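You operate a simulated robot arm through the tools that you are given. There is no shell and no other tool. Be economical: measure what you need, move in short steps, check, and stop when the job is done.

The job below is to be done with a simulated robot arm. You get a single attempt, and the scene is never put back.

JOB
The flush limit is too low: store 1.5 bar, reset the alarm, then start and stop the pump.

It is judged by the outcome, as a careful person would: the job done as asked, and still so three seconds after it is handed in. It fails if anything else is knocked over, pushed out of place, dropped, spilled or broken.

ROBOT AND FRAMES
A 7-joint arm with a two-finger parallel gripper, fixed in place. Base frame: the origin is at the foot of the arm, x ahead of it, y to its left, z up. Readings come in cm, degrees, newtons and seconds.
With the tool pointing down near the work surface it reaches from about 46 to 92 cm from the base axis. Its first joint turns from -115.0 to 115.0 degrees. Payload 3.91 kg.
The TCP is the grasp point between the finger pads, 3 cm short of the fingertips. In the tool frame z runs along the fingers and y along their closing line. Largest opening 11 cm; finger width 2, thickness 1; the body of the gripper, 4.8 by 11.2 cm, starts 5.5 cm behind the TCP.
Orientation is that of the tool frame in the base frame, as a unit quaternion [x, y, z, w]. With the fingers straight down and closing along the base's y, the tool's x points along the base's -x, its y along +y and its z along -z.

CONTROLS
- The arm moves only by the tool play_rows. Its argument "steps" is a list of rows, each a list of 3 entries, a list of its own where there are three numbers: the turn, a rotation vector about the tool's x, y, z in units of 45 degrees (1.0 is 45 degrees), then the shift along the tool's x, y, z in units of 300 mm (1.0 is 300 mm), then the opening, from 0 (shut) to 1 (fully open). In form: [[[wx, wy, wz], [dx, dy, dz], jaw], ...]. A call has 1 to 20 rows; each row is the pose to reach, as a shift and turn from the pose commanded when the call began, along the tool's axes at that moment. A call with a number of a shift or a turn outside -1 to 1 is refused whole. Rows are played at 5 a second. More than 5 cm and 8.6 degrees between two rows, or a gripper value outside its range, and nothing of the call is played. A pose out of reach is approached as far as the arm can. The call stops where the force on the tool passes 40 N (or 10 N more than at its start, if that is more) or the arm is blocked; 0.2 s more then pass. The fingers move at their own pace (about 15.3 cm/s each) and stop on an object; they squeeze with about 39 N. The grip force told is the motor's: it shows also when the fingers shut on nothing. Time passes only in rows, and 0.2 s behind the last, so rows that repeat a pose let the fingers close. It gives the time, the measured TCP pose, the force on the tool (base axes), the opening and the grip force at its end, in the units of the frame above (readings bear some noise), with the torque about the TCP (base axes, N m) and any sound that the robot's microphone picked up.
- Cameras (640 x 400 px; columns grow to the right, rows downward): "scene" is fixed at [40.1, 64.97, 184.26]; the picture's right is [-0.82, -0.57, 0.00], its down [-0.31, 0.45, -0.84] and it looks along [0.48, -0.69, -0.55] (base axes); focal length 370 px, centre (320, 200). "wrist" rides on the gripper at [7.2, 1.7, -10.3] in the tool frame; the picture's right is [-0.23, 0.97, 0.00], its down [-0.76, -0.18, -0.62] and it looks along [-0.61, -0.14, 0.78] (tool axes); focal length 222 px, centre (320, 200). There is no depth. A picture from a camera that has moved, and an enlarged one, comes with that camera's place and axes in the base frame and with its lens.
- get_image(camera): a new picture of that camera. No time passes.
- lift_body(by): slides the trunk up (or, below 0, down) by that many cm; the arm rides with it, the base frame stays. It gives what a move gives, with no picture.
- close_up(camera, box): a new picture of the part [left, top, right, bottom] of that camera's present view, enlarged. No time passes.
- close_job(): hands the job in; it is judged then, once.

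Go step by step. Nothing tells you positions but the pictures and the camera data: compare them with the known pose of the tool, close in by small moves and look again before you grip or let go. The budget is 120 turns and 84 pictures, counting those below and the enlarged ones. Unless the task says otherwise, let go and move clear before handing in, and close with one line.

The tools are called after "Emit:" by a JSON object that holds its "name" and its "arguments". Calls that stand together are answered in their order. play_rows: Moves the arm, as the interface text tells. Its arguments: {"type":"object","properties":{"steps":{"type":"array"}},"required":["steps"]} The other tools are called the same way: lift_body (by) slides the trunk up or down; get_image (camera) takes a picture; close_up (camera, box) takes an enlarged picture of a part of a camera's view; close_job () hands the job in.

At the start:

```text
t: 0.0
eef_pos: [55.23, 5.66, 161.21]
orientation: [0.0, 1.0, 0.0, 0.0]
ft_force: [-0.1, -0.2, 0.2]
moment: [0.04, 0.02, 0.03]
finger_gap: 11.0
finger_force: 0.1
trunk travel left (down, up): [-92.5, 6.5]
```

scene: 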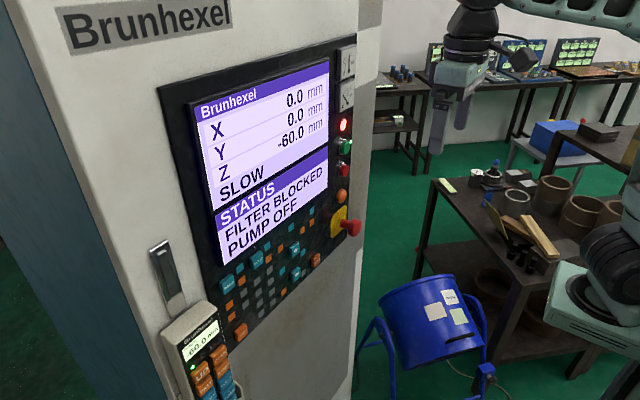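
wrist: 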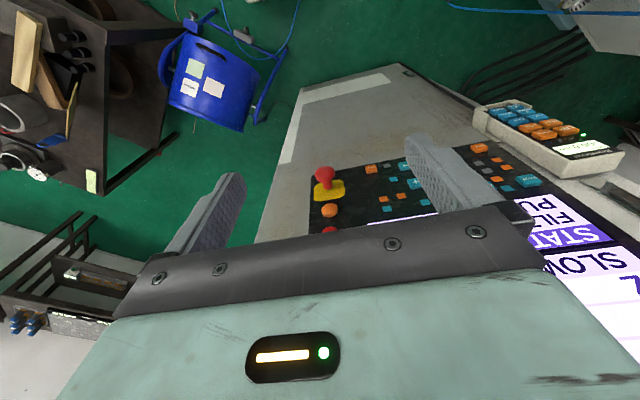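

I see a machine cabinet with a control panel (screen, keys, emergency stop) and a handheld pendant with keys. I'll enlarge both to read the labels.

Emit:
{"name": "close_up", "arguments": {"camera": "scene", "box": [150, 230, 310, 400]}}

Emit:
{"name": "close_up", "arguments": {"camera": "scene", "box": [220, 170, 370, 350]}}

Emit:
{"name": "close_up", "arguments": {"camera": "scene", "box": [380, 250, 520, 350]}}

Emit:
{"name": "close_up", "arguments": {"camera": "scene", "box": [320, 40, 380, 200]}}

```text
2.35 times, centred on (230, 315) of scene
camera zoom: at [40.1, 64.97, 184.26], right [-0.82, -0.57, 0.0], down [-0.31, 0.45, -0.84], along [0.48, -0.69, -0.55], focal length 872 px, centre (532, -71)
```

zoom: 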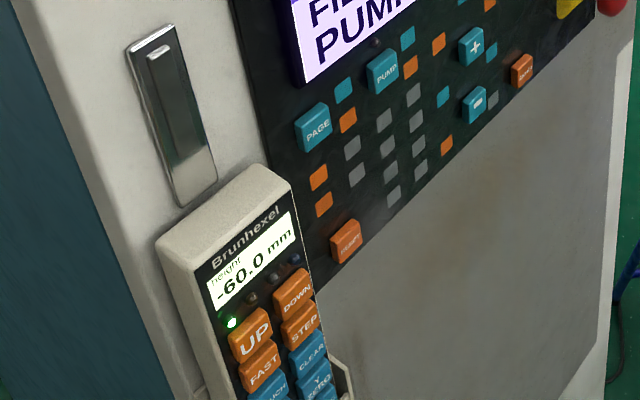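

```text
2.22 times, centred on (295, 260) of scene
camera zoom: at [40.1, 64.97, 184.26], right [-0.82, -0.57, 0.0], down [-0.31, 0.45, -0.84], along [0.48, -0.69, -0.55], focal length 823 px, centre (376, 67)
```

zoom: 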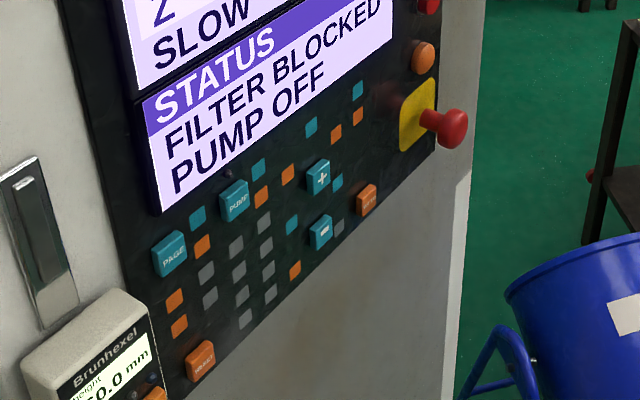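

```text
4.00 times, centred on (450, 300) of scene
camera zoom: at [40.1, 64.97, 184.26], right [-0.82, -0.57, 0.0], down [-0.31, 0.45, -0.84], along [0.48, -0.69, -0.55], focal length 1482 px, centre (-200, -200)
```

zoom: 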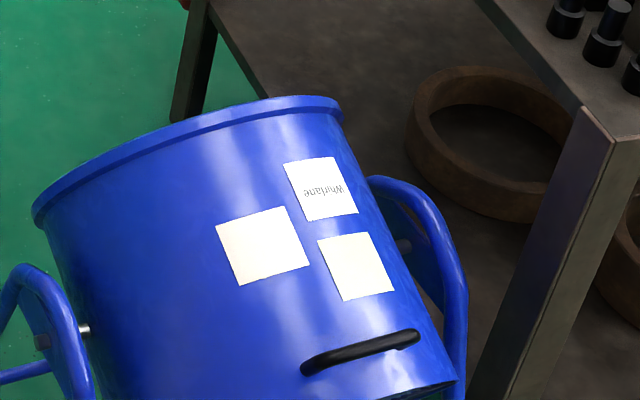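

```text
2.50 times, centred on (350, 120) of scene
camera zoom: at [40.1, 64.97, 184.26], right [-0.82, -0.57, 0.0], down [-0.31, 0.45, -0.84], along [0.48, -0.69, -0.55], focal length 926 px, centre (245, 400)
```

zoom: 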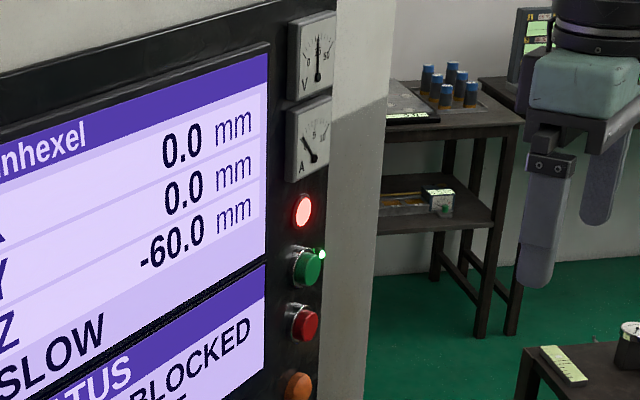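

The raised keys read PAGE, PUMP, +, -, and two orange keys. I'll zoom in more to read those.

Emit:
{"name": "close_up", "arguments": {"camera": "scene", "box": [225, 300, 275, 345]}}

Emit:
{"name": "close_up", "arguments": {"camera": "scene", "box": [285, 235, 335, 280]}}

Emit:
{"name": "close_up", "arguments": {"camera": "scene", "box": [180, 330, 250, 400]}}

Emit:
{"name": "close_up", "arguments": {"camera": "wrist", "box": [290, 130, 450, 230]}}

```text
8.89 times, centred on (250, 322) of scene
camera zoom: at [40.1, 64.97, 184.26], right [-0.82, -0.57, 0.0], down [-0.31, 0.45, -0.84], along [0.48, -0.69, -0.55], focal length 3293 px, centre (942, -889)
```

zoom: 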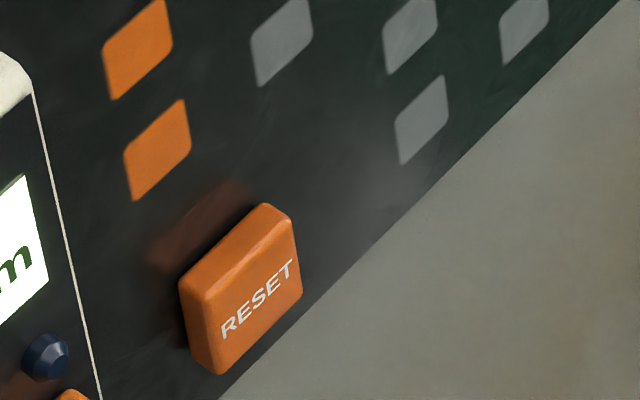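

```text
8.89 times, centred on (310, 258) of scene
camera zoom: at [40.1, 64.97, 184.26], right [-0.82, -0.57, 0.0], down [-0.31, 0.45, -0.84], along [0.48, -0.69, -0.55], focal length 3293 px, centre (409, -311)
```

zoom: 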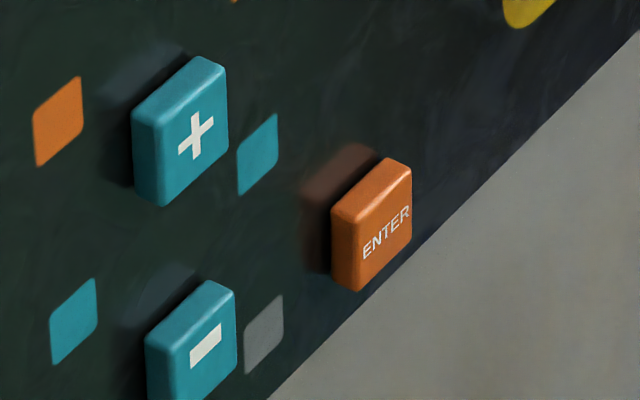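

```text
5.71 times, centred on (215, 365) of scene
camera zoom: at [40.1, 64.97, 184.26], right [-0.82, -0.57, 0.0], down [-0.31, 0.45, -0.84], along [0.48, -0.69, -0.55], focal length 2117 px, centre (920, -743)
```

zoom: 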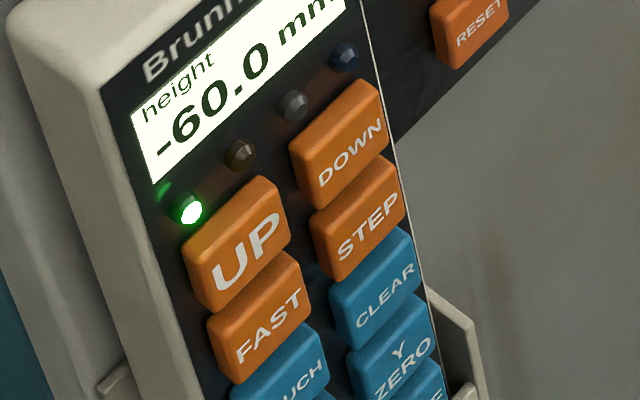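

```text
4.00 times, centred on (370, 180) of wrist
camera zoom: at [47.92, 7.47, 171.69], right [0.23, 0.97, 0.0], down [0.76, -0.18, 0.62], along [0.61, -0.14, -0.78], focal length 888 px, centre (120, 280)
```

zoom: 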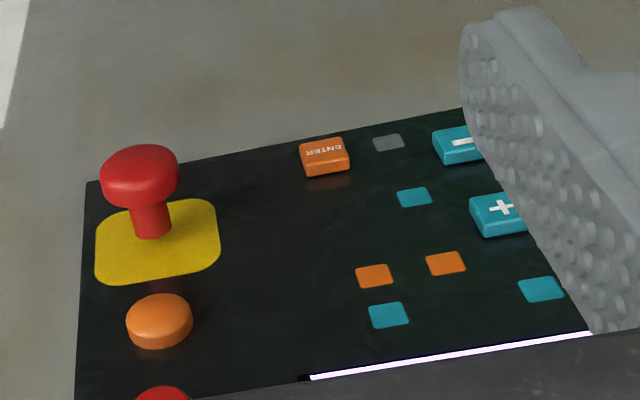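

From the two views I triangulate the panel face at x≈77: ENTER (y13,z126), + (20.6,134.5), - (20.5,128), PUMP (31,139.5), PAGE (38,139.5), RESET (37,126). I'll shut the fingers and turn the tool to point at the panel (+x), first by 45°.

Emit:
{"name": "play_rows", "arguments": {"steps": [[[0, -0.17, 0], [0, 0, 0], 0], [[0, -0.34, 0], [0, 0, 0], 0], [[0, -0.51, 0], [0, 0, 0], 0], [[0, -0.68, 0], [0, 0, 0], 0], [[0, -0.85, 0], [0, 0, 0], 0], [[0, -1, 0], [0, 0, 0], 0]]}}

```text
t: 1.4
eef_pos: [55.21, 6.04, 161.22]
orientation: [0.0, 0.924, -0.002, 0.384]
ft_force: [-0.1, 1.5, -0.6]
moment: [-0.1, -0.04, -0.07]
finger_gap: 0.0
finger_force: 37.3
trunk travel left (down, up): [-92.5, 6.5]
```

The turn went as expected and the tool now points 45° forward. I'll do the other 45°.

Emit:
{"name": "play_rows", "arguments": {"steps": [[[0, -0.17, 0], [0, 0, 0], 0], [[0, -0.34, 0], [0, 0, 0], 0], [[0, -0.51, 0], [0, 0, 0], 0], [[0, -0.68, 0], [0, 0, 0], 0], [[0, -0.85, 0], [0, 0, 0], 0], [[0, -1, 0], [0, 0, 0], 0], [[0, -1, 0], [0, 0, 0], 0]]}}

Emit:
{"name": "get_image", "arguments": {"camera": "wrist"}}

Emit:
{"name": "get_image", "arguments": {"camera": "scene"}}

```text
t: 3.0
eef_pos: [55.63, 7.3, 159.17]
orientation: [0.0, 0.707, 0.001, 0.707]
ft_force: [0.5, 0.4, -0.7]
moment: [-0.01, -0.01, -0.05]
finger_gap: 0.01
finger_force: 37.4
out of reach, approached as far as the arm can: row 1, 2, 3, 4, 5, 6, 7
trunk travel left (down, up): [-92.5, 6.5]
```

```text
73 pictures are left
camera wrist: at [45.27, 9.12, 152.03], right [0.0, 0.97, 0.23], down [-0.62, -0.18, 0.76], along [0.78, -0.14, 0.61], focal length 222 px, centre (320, 200)
```

wrist: 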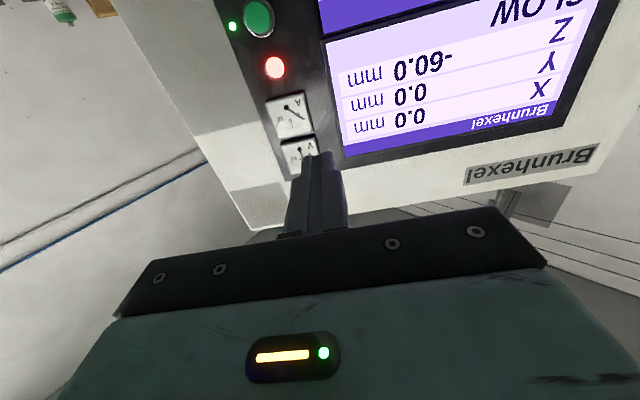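

```text
72 pictures are left
```

scene: 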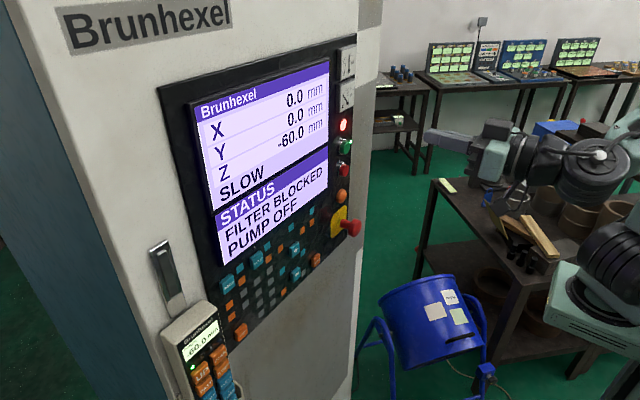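

The tool is level and points at the panel. I'll lower the trunk so the key rows are at a comfortable height.

Emit:
{"name": "lift_body", "arguments": {"by": -20}}

Emit:
{"name": "get_image", "arguments": {"camera": "wrist"}}

```text
t: 5.2
eef_pos: [55.78, 7.38, 139.18]
orientation: [-0.001, 0.707, 0.0, 0.707]
ft_force: [0.0, -0.8, 0.9]
moment: [-0.01, -0.05, 0.01]
finger_gap: 0.0
finger_force: 37.7
trunk travel left (down, up): [-72.5, 26.5]
```

```text
71 pictures are left
camera wrist: at [45.22, 9.1, 132.07], right [0.0, 0.97, 0.23], down [-0.62, -0.18, 0.76], along [0.78, -0.14, 0.61], focal length 222 px, centre (320, 200)
```

wrist: 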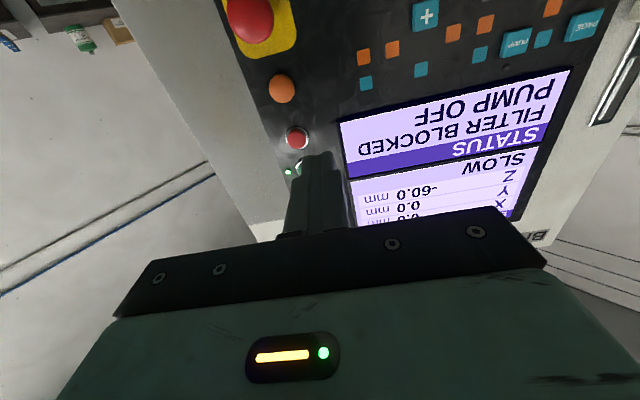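

The new view confirms the key positions (PAGE at y37.9, z139.2). I'll move in front of PAGE, with the tips about 7 cm off the panel.

Emit:
{"name": "play_rows", "arguments": {"steps": [[[0, 0, 0], [0, 0.12, 0.03], 0], [[0, 0, 0], [0, 0.25, 0.06], 0], [[0, 0, 0], [0, 0.38, 0.1], 0], [[0, 0, 0], [0, 0.51, 0.14], 0], [[0, 0, 0], [0, 0.64, 0.18], 0], [[0, 0, 0], [0, 0.77, 0.22], 0], [[0, 0, 0], [0, 0.9, 0.26], 0], [[0, 0, 0], [0, 1, 0.3], 0], [[0, 0, 0], [0, 1, 0.3], 0]]}}

Emit:
{"name": "get_image", "arguments": {"camera": "wrist"}}

Emit:
{"name": "get_image", "arguments": {"camera": "scene"}}

```text
t: 7.2
eef_pos: [64.68, 37.54, 139.26]
orientation: [-0.001, 0.707, 0.001, 0.707]
ft_force: [-0.4, 0.5, -0.3]
moment: [-0.02, 0.03, 0.02]
finger_gap: 0.03
finger_force: 37.8
trunk travel left (down, up): [-72.5, 26.5]
```

```text
70 pictures are left
camera wrist: at [54.19, 39.18, 132.12], right [0.0, 0.97, 0.23], down [-0.62, -0.18, 0.76], along [0.78, -0.14, 0.61], focal length 222 px, centre (320, 200)
```

wrist: 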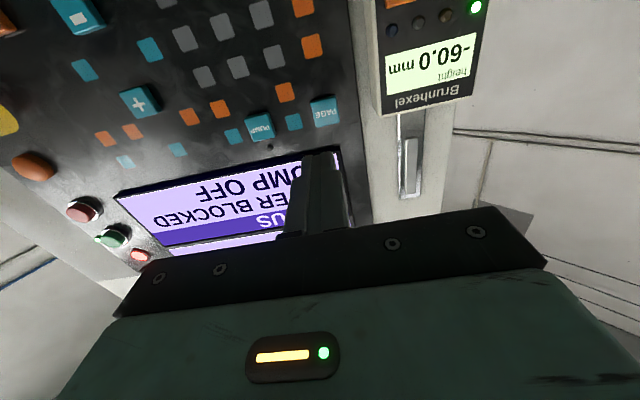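

```text
69 pictures are left
```

scene: 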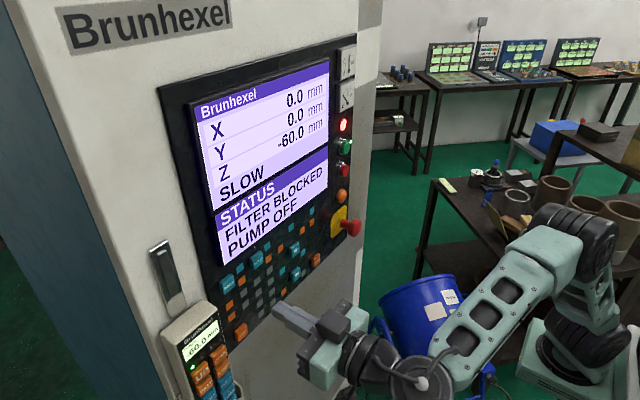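

The tool is lined up with PAGE. I'll approach it and then press in slowly, watching the force.

Emit:
{"name": "play_rows", "arguments": {"steps": [[[0, 0, 0], [0.007, 0.015, 0.1], 0], [[0, 0, 0], [0.007, 0.015, 0.2], 0], [[0, 0, 0], [0.007, 0.015, 0.26], 0], [[0, 0, 0], [0.007, 0.015, 0.28], 0], [[0, 0, 0], [0.007, 0.015, 0.29], 0], [[0, 0, 0], [0.007, 0.015, 0.29], 0]]}}

Emit:
{"name": "get_image", "arguments": {"camera": "wrist"}}

Emit:
{"name": "close_up", "arguments": {"camera": "scene", "box": [180, 200, 300, 290]}}

```text
t: 8.6
eef_pos: [73.33, 37.91, 138.96]
orientation: [-0.001, 0.707, 0.001, 0.707]
ft_force: [0.7, -0.3, 0.1]
moment: [-0.03, -0.02, -0.01]
finger_gap: 0.02
finger_force: 37.7
trunk travel left (down, up): [-72.5, 26.5]
```

```text
68 pictures are left
camera wrist: at [62.95, 39.58, 131.9], right [0.0, 0.97, 0.23], down [-0.62, -0.18, 0.76], along [0.78, -0.14, 0.61], focal length 222 px, centre (320, 200)
```

wrist: 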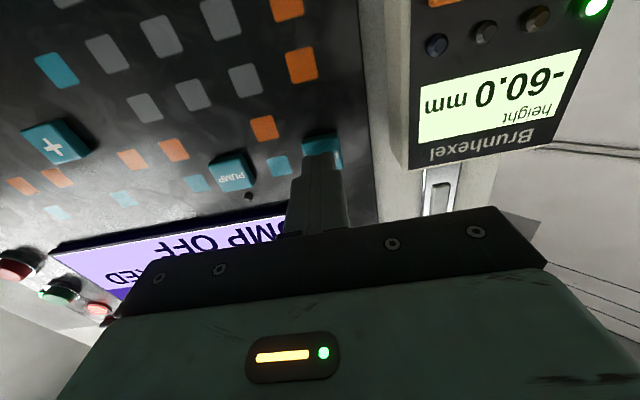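

```text
4.44 times, centred on (240, 245) of scene
camera zoom: at [40.1, 64.97, 184.26], right [-0.82, -0.57, 0.0], down [-0.31, 0.45, -0.84], along [0.48, -0.69, -0.55], focal length 1646 px, centre (676, 0)
```

zoom: 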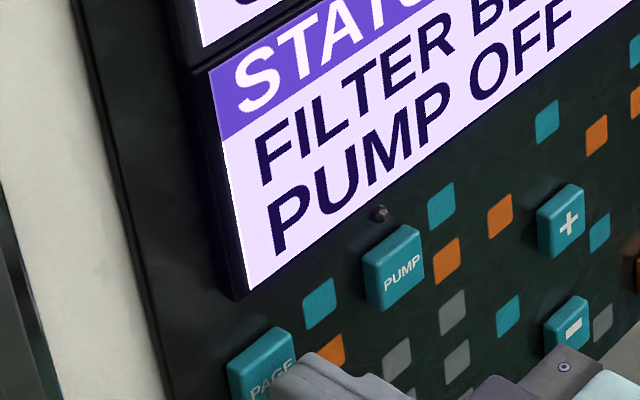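

The tip is just off PAGE and centred on it. I'll press 0.8 cm in and retract in one call.

Emit:
{"name": "play_rows", "arguments": {"steps": [[[0, 0, 0], [0, 0, 0.012], 0], [[0, 0, 0], [0, 0, 0.02], 0], [[0, 0, 0], [0, 0, 0.027], 0], [[0, 0, 0], [0, 0, 0], 0], [[0, 0, 0], [0, 0, -0.02], 0]]}}

Emit:
{"name": "get_image", "arguments": {"camera": "scene"}}

```text
t: 9.8
eef_pos: [72.74, 37.92, 138.95]
orientation: [-0.001, 0.707, 0.0, 0.707]
ft_force: [0.9, -0.1, -0.2]
moment: [0.01, 0.01, -0.01]
finger_gap: 0.0
finger_force: 37.6
trunk travel left (down, up): [-72.5, 26.5]
```

```text
66 pictures are left
```

scene: 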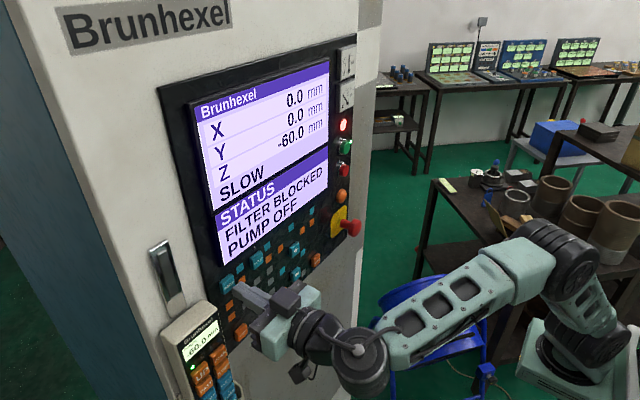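

There was no click, so I didn't reach deep enough. I'll press in deeper in fine steps and hold, to read the force.

Emit:
{"name": "play_rows", "arguments": {"steps": [[[0, 0, 0], [0, 0, 0.04], 0], [[0, 0, 0], [0, 0, 0.05], 0], [[0, 0, 0], [0, 0, 0.057], 0], [[0, 0, 0], [0, 0, 0.062], 0]]}}

```text
t: 10.8
eef_pos: [74.48, 37.9, 138.94]
orientation: [-0.001, 0.707, 0.001, 0.707]
ft_force: [-7.0, -2.4, -1.2]
moment: [0.0, 0.04, -0.07]
finger_gap: 0.0
finger_force: 37.7
trunk travel left (down, up): [-72.5, 26.5]
heard: click
```

Contact and a click at TCP x≈74.5. I'll retract and look at the screen.

Emit:
{"name": "play_rows", "arguments": {"steps": [[[0, 0, 0], [0, 0, -0.03], 0], [[0, 0, 0], [0, 0, -0.06], 0]]}}

Emit:
{"name": "close_up", "arguments": {"camera": "scene", "box": [150, 50, 370, 290]}}

```text
t: 11.4
eef_pos: [72.8, 37.9, 138.96]
orientation: [0.0, 0.707, 0.0, 0.707]
ft_force: [0.1, -0.4, 0.6]
moment: [0.0, 0.02, 0.01]
finger_gap: 0.01
finger_force: 36.8
trunk travel left (down, up): [-72.5, 26.5]
```

```text
1.67 times, centred on (260, 170) of scene
camera zoom: at [40.1, 64.97, 184.26], right [-0.82, -0.57, 0.0], down [-0.31, 0.45, -0.84], along [0.48, -0.69, -0.55], focal length 617 px, centre (420, 250)
```

zoom: 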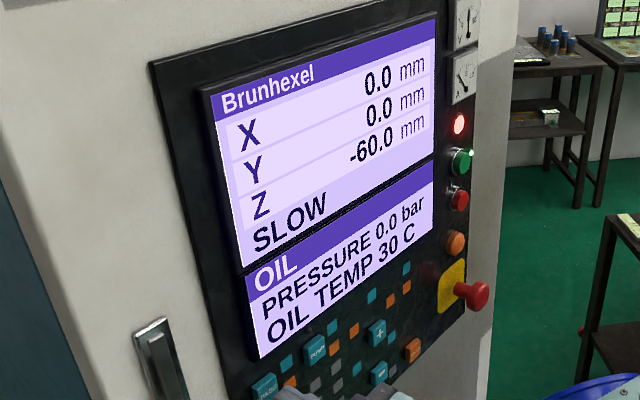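

The page changed from STATUS to OIL. I'll press PAGE again.

Emit:
{"name": "play_rows", "arguments": {"steps": [[[0, 0, 0], [0, 0, 0.04], 0], [[0, 0, 0], [0, 0, 0.052], 0], [[0, 0, 0], [0, 0, 0.06], 0], [[0, 0, 0], [0, 0, 0.06], 0], [[0, 0, 0], [0, 0, 0.03], 0], [[0, 0, 0], [0, 0, 0], 0]]}}

Emit:
{"name": "close_up", "arguments": {"camera": "scene", "box": [150, 50, 370, 290]}}

```text
t: 12.8
eef_pos: [72.78, 37.94, 138.94]
orientation: [-0.001, 0.707, 0.001, 0.707]
ft_force: [0.5, 0.2, -0.2]
moment: [-0.03, -0.01, 0.01]
finger_gap: 0.0
finger_force: 37.8
trunk travel left (down, up): [-72.5, 26.5]
heard: click
```

```text
1.67 times, centred on (260, 170) of scene
camera zoom: at [40.1, 64.97, 184.26], right [-0.82, -0.57, 0.0], down [-0.31, 0.45, -0.84], along [0.48, -0.69, -0.55], focal length 617 px, centre (420, 250)
```

zoom: 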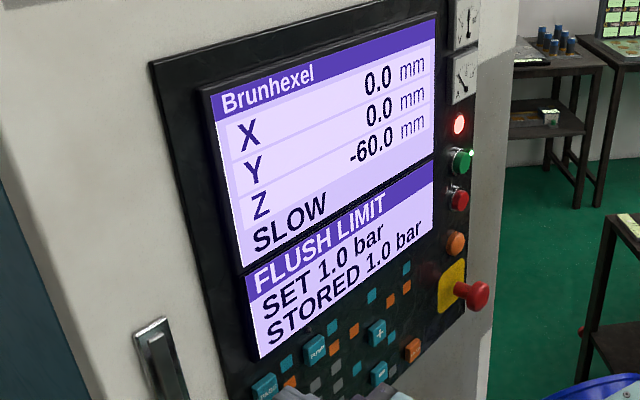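

The FLUSH LIMIT page shows set 1.0 and stored 1.0. Next I'll move to the + key at y20.6, z134.4.

Emit:
{"name": "play_rows", "arguments": {"steps": [[[0, 0, 0], [0, 0, -0.06], 0], [[0, 0, 0], [0.04, -0.14, -0.06], 0], [[0, 0, 0], [0.08, -0.28, -0.06], 0], [[0, 0, 0], [0.12, -0.42, -0.06], 0], [[0, 0, 0], [0.15, -0.578, -0.06], 0], [[0, 0, 0], [0.15, -0.578, 0], 0], [[0, 0, 0], [0.15, -0.578, 0], 0]]}}

Emit:
{"name": "get_image", "arguments": {"camera": "wrist"}}

Emit:
{"name": "close_up", "arguments": {"camera": "scene", "box": [230, 200, 350, 290]}}

```text
t: 14.4
eef_pos: [72.81, 20.48, 134.39]
orientation: [0.0, 0.707, 0.0, 0.707]
ft_force: [-0.3, 0.1, -0.5]
moment: [-0.01, -0.02, 0.05]
finger_gap: 0.0
finger_force: 38.2
trunk travel left (down, up): [-72.5, 26.5]
```

```text
63 pictures are left
camera wrist: at [62.41, 22.22, 127.26], right [0.0, 0.97, 0.23], down [-0.62, -0.18, 0.76], along [0.78, -0.14, 0.61], focal length 222 px, centre (320, 200)
```

wrist: 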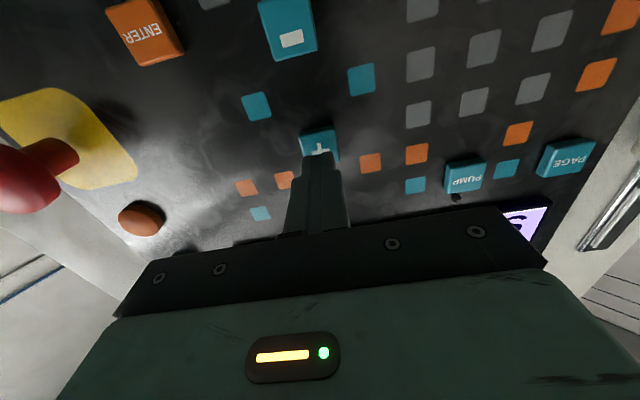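

```text
4.44 times, centred on (290, 245) of scene
camera zoom: at [40.1, 64.97, 184.26], right [-0.82, -0.57, 0.0], down [-0.31, 0.45, -0.84], along [0.48, -0.69, -0.55], focal length 1646 px, centre (453, 0)
```

zoom: 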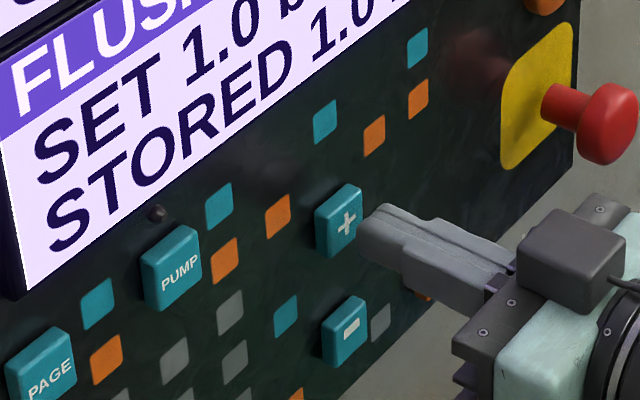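

The tool is aligned with +. I'll press it once and check the increment.

Emit:
{"name": "play_rows", "arguments": {"steps": [[[0, 0, 0], [0, 0, 0.04], 0], [[0, 0, 0], [0, 0, 0.052], 0], [[0, 0, 0], [0, 0, 0.06], 0], [[0, 0, 0], [0, 0, 0.03], 0], [[0, 0, 0], [0, 0, 0], 0]]}}

Emit:
{"name": "close_up", "arguments": {"camera": "scene", "box": [150, 50, 370, 290]}}

```text
t: 15.6
eef_pos: [72.82, 20.58, 134.48]
orientation: [0.001, 0.707, 0.0, 0.707]
ft_force: [0.4, -0.6, 0.1]
moment: [0.02, -0.02, 0.02]
finger_gap: 0.01
finger_force: 37.3
trunk travel left (down, up): [-72.5, 26.5]
heard: click
```

```text
1.67 times, centred on (260, 170) of scene
camera zoom: at [40.1, 64.97, 184.26], right [-0.82, -0.57, 0.0], down [-0.31, 0.45, -0.84], along [0.48, -0.69, -0.55], focal length 617 px, centre (420, 250)
```

zoom: 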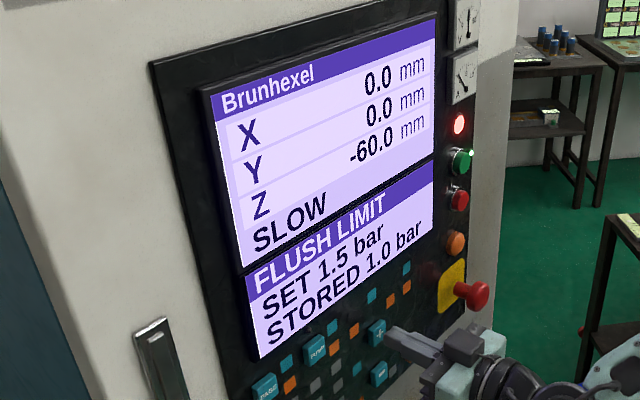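

SET now reads 1.5 bar. Next I'll move to ENTER at about y13.2, z126; the gripper body stays below and clear of the emergency stop.

Emit:
{"name": "play_rows", "arguments": {"steps": [[[0, 0, 0], [0, 0, -0.06], 0], [[0, 0, 0], [0.14, 0, -0.06], 0], [[0, 0, 0], [0.28, 0, -0.06], 0], [[0, 0, 0], [0.28, -0.12, -0.06], 0], [[0, 0, 0], [0.28, -0.243, -0.06], 0], [[0, 0, 0], [0.28, -0.243, -0.02], 0], [[0, 0, 0], [0.28, -0.243, -0.02], 0]]}}

Emit:
{"name": "get_image", "arguments": {"camera": "wrist"}}

Emit:
{"name": "close_up", "arguments": {"camera": "scene", "box": [250, 200, 370, 290]}}

```text
t: 17.2
eef_pos: [72.26, 13.12, 126.36]
orientation: [0.0, 0.707, 0.0, 0.707]
ft_force: [-0.5, -1.0, -0.3]
moment: [0.0, -0.03, -0.03]
finger_gap: 0.01
finger_force: 37.9
trunk travel left (down, up): [-72.5, 26.5]
```

```text
60 pictures are left
camera wrist: at [61.84, 14.86, 119.06], right [0.0, 0.97, 0.23], down [-0.62, -0.18, 0.76], along [0.78, -0.14, 0.61], focal length 222 px, centre (320, 200)
```

wrist: 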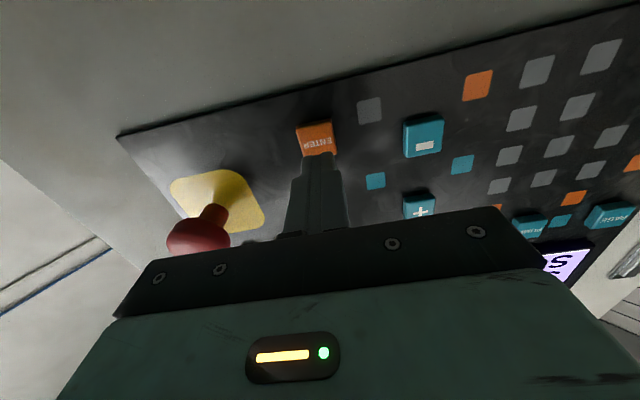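

```text
4.44 times, centred on (310, 245) of scene
camera zoom: at [40.1, 64.97, 184.26], right [-0.82, -0.57, 0.0], down [-0.31, 0.45, -0.84], along [0.48, -0.69, -0.55], focal length 1646 px, centre (364, 0)
```

zoom: 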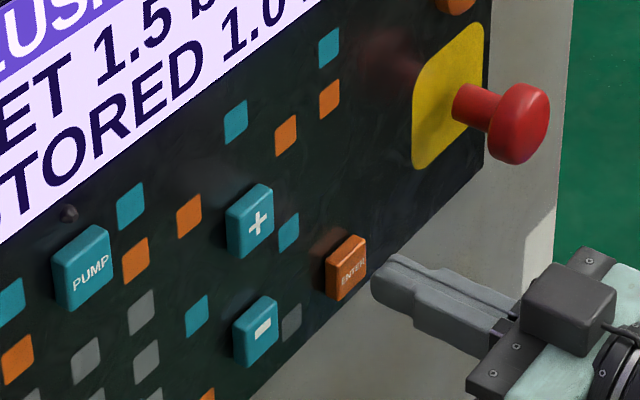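

The tool is aligned and clear of the emergency stop. I'll press ENTER about 0.4 cm lower.

Emit:
{"name": "play_rows", "arguments": {"steps": [[[0, 0, 0], [0.012, 0, 0.04], 0], [[0, 0, 0], [0.012, 0, 0.062], 0], [[0, 0, 0], [0.012, 0, 0.072], 0], [[0, 0, 0], [0.012, 0, 0.08], 0], [[0, 0, 0], [0.012, 0, 0.04], 0], [[0, 0, 0], [0.012, 0, 0], 0]]}}

Emit:
{"name": "close_up", "arguments": {"camera": "scene", "box": [150, 50, 370, 290]}}

```text
t: 18.6
eef_pos: [72.29, 13.21, 125.82]
orientation: [0.0, 0.707, 0.0, 0.707]
ft_force: [-0.1, -0.3, 0.1]
moment: [0.01, -0.02, -0.01]
finger_gap: 0.03
finger_force: 37.8
trunk travel left (down, up): [-72.5, 26.5]
heard: click
```

```text
1.67 times, centred on (260, 170) of scene
camera zoom: at [40.1, 64.97, 184.26], right [-0.82, -0.57, 0.0], down [-0.31, 0.45, -0.84], along [0.48, -0.69, -0.55], focal length 617 px, centre (420, 250)
```

zoom: 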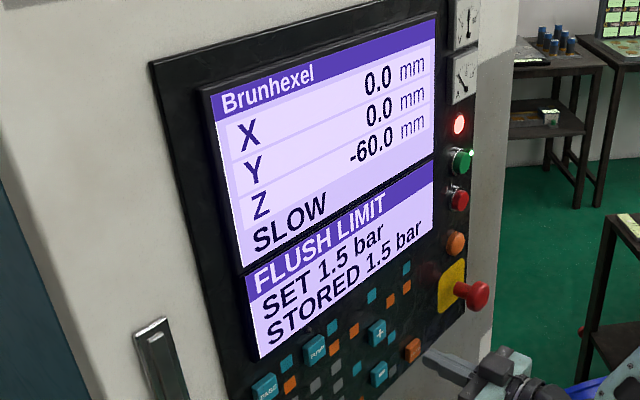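

1.5 bar is stored. I'll back off and travel to RESET (y≈36.8, z≈125.7), then look before closing in because the pendant is near.

Emit:
{"name": "play_rows", "arguments": {"steps": [[[0, 0, 0], [0, 0, -0.1], 0], [[0, 0, 0], [0, 0.12, -0.2], 0], [[0, 0, 0], [0, 0.27, -0.2], 0], [[0, 0, 0], [0, 0.42, -0.2], 0], [[0, 0, 0], [0, 0.57, -0.2], 0], [[0, 0, 0], [0, 0.7, -0.2], 0], [[0, 0, 0], [0, 0.785, -0.2], 0], [[0, 0, 0], [0, 0.785, -0.2], 0]]}}

Emit:
{"name": "get_image", "arguments": {"camera": "wrist"}}

Emit:
{"name": "get_image", "arguments": {"camera": "scene"}}

```text
t: 20.4
eef_pos: [66.05, 36.78, 125.68]
orientation: [-0.001, 0.707, 0.001, 0.707]
ft_force: [0.0, 1.1, 0.8]
moment: [-0.02, -0.02, 0.01]
finger_gap: 0.0
finger_force: 37.8
trunk travel left (down, up): [-72.5, 26.5]
```

```text
57 pictures are left
camera wrist: at [55.74, 38.54, 118.53], right [0.0, 0.97, 0.23], down [-0.62, -0.18, 0.76], along [0.78, -0.14, 0.61], focal length 222 px, centre (320, 200)
```

wrist: 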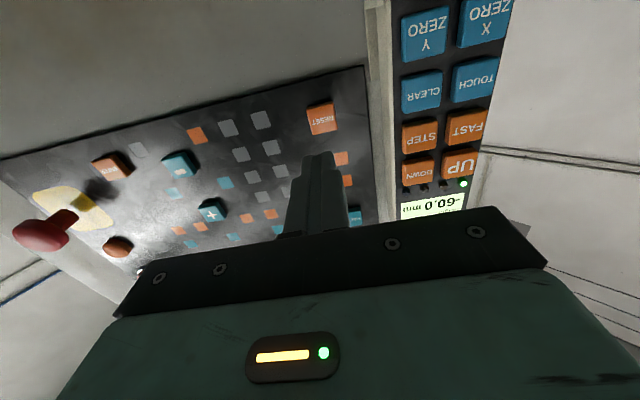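

```text
56 pictures are left
```

scene: 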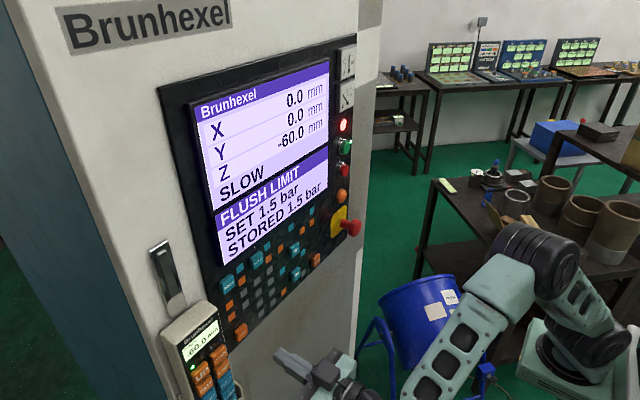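

RESET lies at y≈37.1, z≈125.6 and the pendant edge is at y≈42.7. I'll press slightly right of centre, at y≈36.5, to stay clear; first I close in.

Emit:
{"name": "play_rows", "arguments": {"steps": [[[0, 0, 0], [0, -0.009, 0.1], 0], [[0, 0, 0], [0, -0.009, 0.17], 0], [[0, 0, 0], [0, -0.009, 0.21], 0], [[0, 0, 0], [0, -0.009, 0.21], 0]]}}

Emit:
{"name": "get_image", "arguments": {"camera": "wrist"}}

Emit:
{"name": "close_up", "arguments": {"camera": "scene", "box": [180, 290, 310, 390]}}

```text
t: 21.4
eef_pos: [72.51, 36.66, 125.71]
orientation: [0.0, 0.707, 0.001, 0.707]
ft_force: [0.3, 0.1, 0.2]
moment: [0.02, 0.03, -0.02]
finger_gap: 0.0
finger_force: 37.7
trunk travel left (down, up): [-72.5, 26.5]
```

```text
55 pictures are left
camera wrist: at [62.05, 38.24, 118.56], right [0.0, 0.97, 0.23], down [-0.62, -0.18, 0.76], along [0.78, -0.14, 0.61], focal length 222 px, centre (320, 200)
```

wrist: 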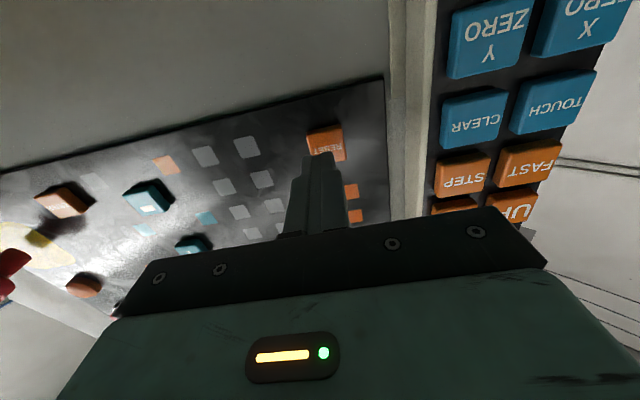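

```text
4.00 times, centred on (245, 340) of scene
camera zoom: at [40.1, 64.97, 184.26], right [-0.82, -0.57, 0.0], down [-0.31, 0.45, -0.84], along [0.48, -0.69, -0.55], focal length 1482 px, centre (620, -360)
```

zoom: 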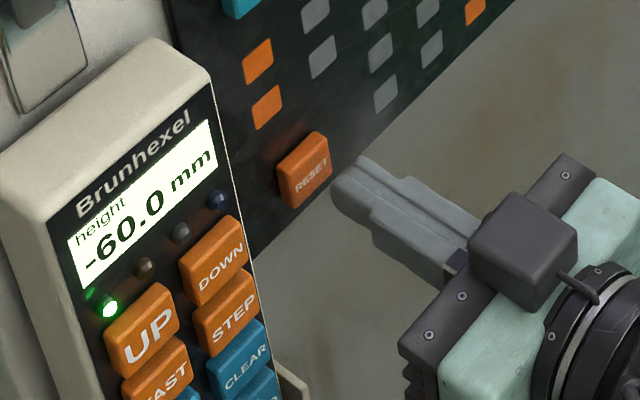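

Key faces on the pendant are at x≈73.4, so the gripper body stays in front of them. I'll press RESET now.

Emit:
{"name": "play_rows", "arguments": {"steps": [[[0, 0, 0], [0, -0.003, 0.04], 0], [[0, 0, 0], [0, -0.003, 0.058], 0], [[0, 0, 0], [0, -0.003, 0.066], 0], [[0, 0, 0], [0, -0.003, 0.072], 0], [[0, 0, 0], [0, -0.003, 0.03], 0], [[0, 0, 0], [0, -0.003, -0.03], 0]]}}

Emit:
{"name": "close_up", "arguments": {"camera": "scene", "box": [150, 50, 370, 290]}}

```text
t: 22.8
eef_pos: [71.65, 36.36, 125.83]
orientation: [0.0, 0.707, 0.0, 0.707]
ft_force: [0.0, -0.3, -0.1]
moment: [0.0, -0.01, 0.01]
finger_gap: 0.0
finger_force: 37.8
trunk travel left (down, up): [-72.5, 26.5]
heard: click
```

```text
1.67 times, centred on (260, 170) of scene
camera zoom: at [40.1, 64.97, 184.26], right [-0.82, -0.57, 0.0], down [-0.31, 0.45, -0.84], along [0.48, -0.69, -0.55], focal length 617 px, centre (420, 250)
```

zoom: 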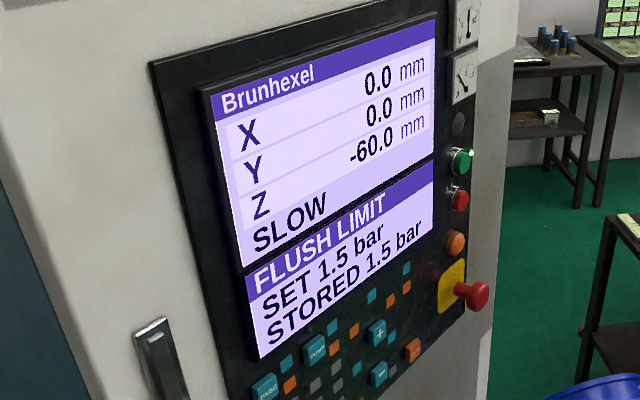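

The alarm lamp went dark, so the reset worked. Next I'll move to PUMP at y31.1, z139.1.

Emit:
{"name": "play_rows", "arguments": {"steps": [[[0, 0, 0], [0, 0, -0.03], 0], [[0, 0, 0], [-0.14, -0.06, -0.03], 0], [[0, 0, 0], [-0.28, -0.12, -0.03], 0], [[0, 0, 0], [-0.38, -0.176, -0.03], 0], [[0, 0, 0], [-0.443, -0.176, -0.03], 0], [[0, 0, 0], [-0.443, -0.176, 0.02], 0], [[0, 0, 0], [-0.443, -0.176, 0.02], 0]]}}

Emit:
{"name": "get_image", "arguments": {"camera": "wrist"}}

Emit:
{"name": "close_up", "arguments": {"camera": "scene", "box": [200, 200, 320, 290]}}

```text
t: 24.4
eef_pos: [72.18, 31.09, 139.08]
orientation: [0.001, 0.707, -0.001, 0.707]
ft_force: [0.9, -0.3, 0.4]
moment: [-0.03, 0.01, 0.0]
finger_gap: 0.0
finger_force: 37.5
trunk travel left (down, up): [-72.5, 26.5]
```

```text
52 pictures are left
camera wrist: at [61.74, 32.78, 131.93], right [0.0, 0.97, 0.23], down [-0.62, -0.18, 0.76], along [0.78, -0.14, 0.61], focal length 222 px, centre (320, 200)
```

wrist: 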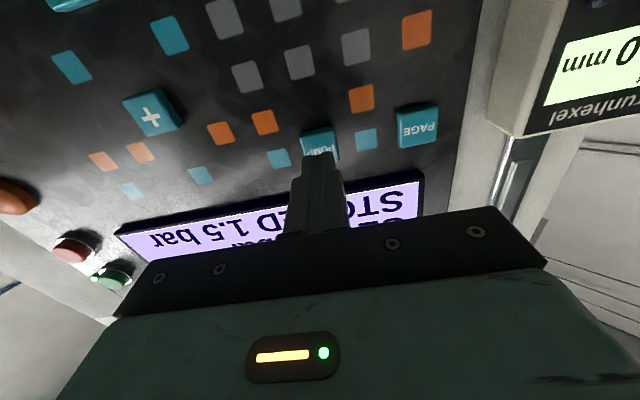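

```text
4.44 times, centred on (260, 245) of scene
camera zoom: at [40.1, 64.97, 184.26], right [-0.82, -0.57, 0.0], down [-0.31, 0.45, -0.84], along [0.48, -0.69, -0.55], focal length 1646 px, centre (587, 0)
```

zoom: 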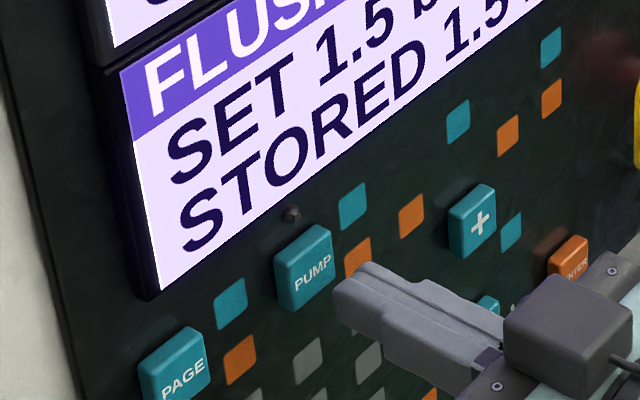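

The tool is aligned with PUMP. I'll press it once and check the lamp above it.

Emit:
{"name": "play_rows", "arguments": {"steps": [[[0, 0, 0], [0, 0, 0.045], 0], [[0, 0, 0], [0, 0, 0.065], 0], [[0, 0, 0], [0, 0, 0.074], 0], [[0, 0, 0], [0, 0, 0.08], 0], [[0, 0, 0], [0, 0, 0.04], 0], [[0, 0, 0], [0, 0, 0], 0]]}}

Emit:
{"name": "close_up", "arguments": {"camera": "scene", "box": [150, 50, 370, 290]}}

```text
t: 25.8
eef_pos: [72.15, 31.14, 139.02]
orientation: [-0.001, 0.707, 0.0, 0.707]
ft_force: [0.4, 0.8, -0.3]
moment: [-0.04, -0.02, 0.0]
finger_gap: 0.0
finger_force: 37.5
trunk travel left (down, up): [-72.5, 26.5]
heard: click
```

```text
1.67 times, centred on (260, 170) of scene
camera zoom: at [40.1, 64.97, 184.26], right [-0.82, -0.57, 0.0], down [-0.31, 0.45, -0.84], along [0.48, -0.69, -0.55], focal length 617 px, centre (420, 250)
```

zoom: 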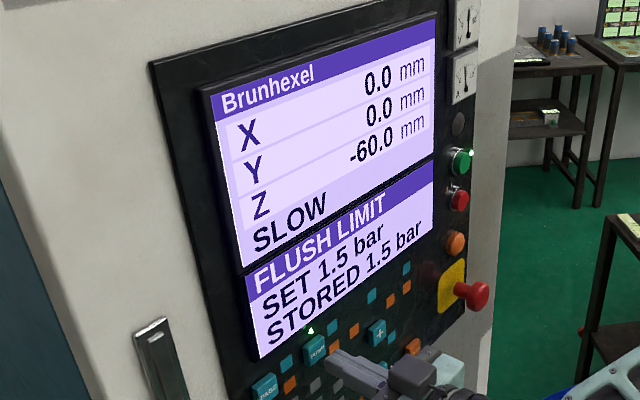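

The pump lamp is lit green and the ammeter moved, so the pump is running. I'll let it run a few seconds and check that no alarm comes back.

Emit:
{"name": "play_rows", "arguments": {"steps": [[[0, 0, 0], [0, 0, 0], 0], [[0, 0, 0], [0, 0, 0], 0], [[0, 0, 0], [0, 0, 0], 0], [[0, 0, 0], [0, 0, 0], 0], [[0, 0, 0], [0, 0, 0], 0], [[0, 0, 0], [0, 0, 0], 0], [[0, 0, 0], [0, 0, 0], 0], [[0, 0, 0], [0, 0, 0], 0], [[0, 0, 0], [0, 0, 0], 0], [[0, 0, 0], [0, 0, 0], 0], [[0, 0, 0], [0, 0, 0], 0], [[0, 0, 0], [0, 0, 0], 0], [[0, 0, 0], [0, 0, 0], 0], [[0, 0, 0], [0, 0, 0], 0], [[0, 0, 0], [0, 0, 0], 0]]}}

Emit:
{"name": "close_up", "arguments": {"camera": "scene", "box": [150, 50, 370, 290]}}

```text
t: 29.0
eef_pos: [72.11, 31.21, 138.99]
orientation: [0.001, 0.707, -0.001, 0.707]
ft_force: [-0.3, 0.4, 0.1]
moment: [0.0, 0.03, -0.01]
finger_gap: 0.0
finger_force: 37.7
trunk travel left (down, up): [-72.5, 26.5]
```

```text
1.67 times, centred on (260, 170) of scene
camera zoom: at [40.1, 64.97, 184.26], right [-0.82, -0.57, 0.0], down [-0.31, 0.45, -0.84], along [0.48, -0.69, -0.55], focal length 617 px, centre (420, 250)
```

zoom: 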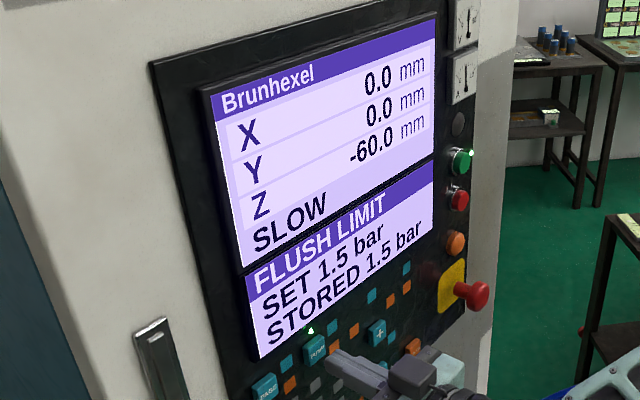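

The pump runs steadily with no alarm. I'll press PUMP again to stop it and retract well clear.

Emit:
{"name": "play_rows", "arguments": {"steps": [[[0, 0, 0], [0, 0, 0.045], 0], [[0, 0, 0], [0, 0, 0.065], 0], [[0, 0, 0], [0, 0, 0.074], 0], [[0, 0, 0], [0, 0, 0.08], 0], [[0, 0, 0], [0, 0, 0.04], 0], [[0, 0, 0], [0, 0, -0.05], 0], [[0, 0, 0], [0, 0, -0.15], 0], [[0, 0, 0], [0, 0, -0.25], 0], [[0, 0, 0], [0, 0, -0.25], 0], [[0, 0, 0], [0, 0, -0.25], 0], [[0, 0, 0], [0, 0, -0.25], 0], [[0, 0, 0], [0, 0, -0.25], 0]]}}

Emit:
{"name": "close_up", "arguments": {"camera": "scene", "box": [150, 50, 370, 290]}}

Emit:
{"name": "get_image", "arguments": {"camera": "scene"}}

```text
t: 31.6
eef_pos: [64.67, 31.07, 139.02]
orientation: [-0.001, 0.707, 0.0, 0.707]
ft_force: [-0.6, 0.7, 0.0]
moment: [0.02, 0.02, -0.01]
finger_gap: 0.0
finger_force: 37.9
trunk travel left (down, up): [-72.5, 26.5]
heard: click
```

```text
1.67 times, centred on (260, 170) of scene
camera zoom: at [40.1, 64.97, 184.26], right [-0.82, -0.57, 0.0], down [-0.31, 0.45, -0.84], along [0.48, -0.69, -0.55], focal length 617 px, centre (420, 250)
```

zoom: 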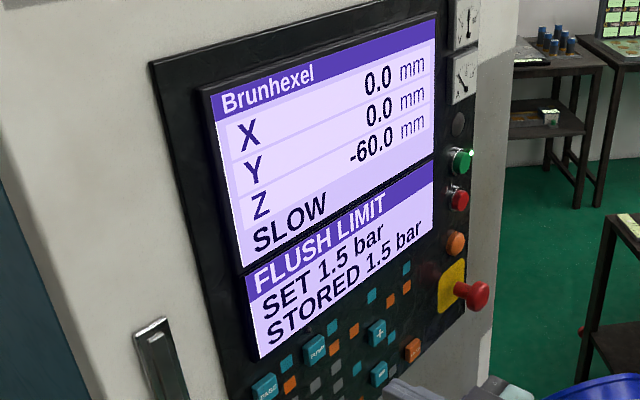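

```text
47 pictures are left
```

scene: 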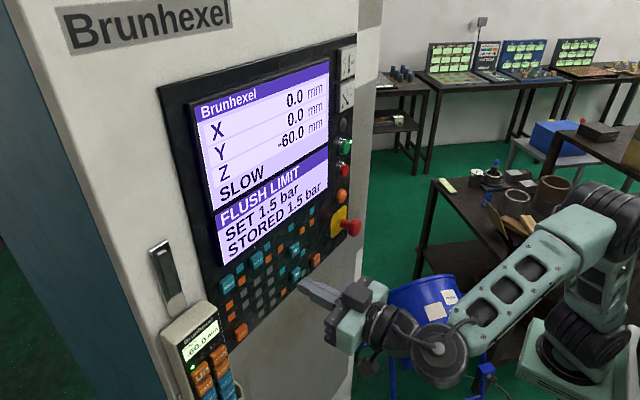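

The pump lamp is off, the alarm lamp is dark, 1.5 bar is stored and the arm is clear of the panel. I'm handing in.

Emit:
{"name": "close_job", "arguments": {}}

```text
The job is handed in.
```

The flush limit is stored at 1.5 bar, the alarm is reset, and the pump was started, ran for several seconds without an alarm, and was stopped again.
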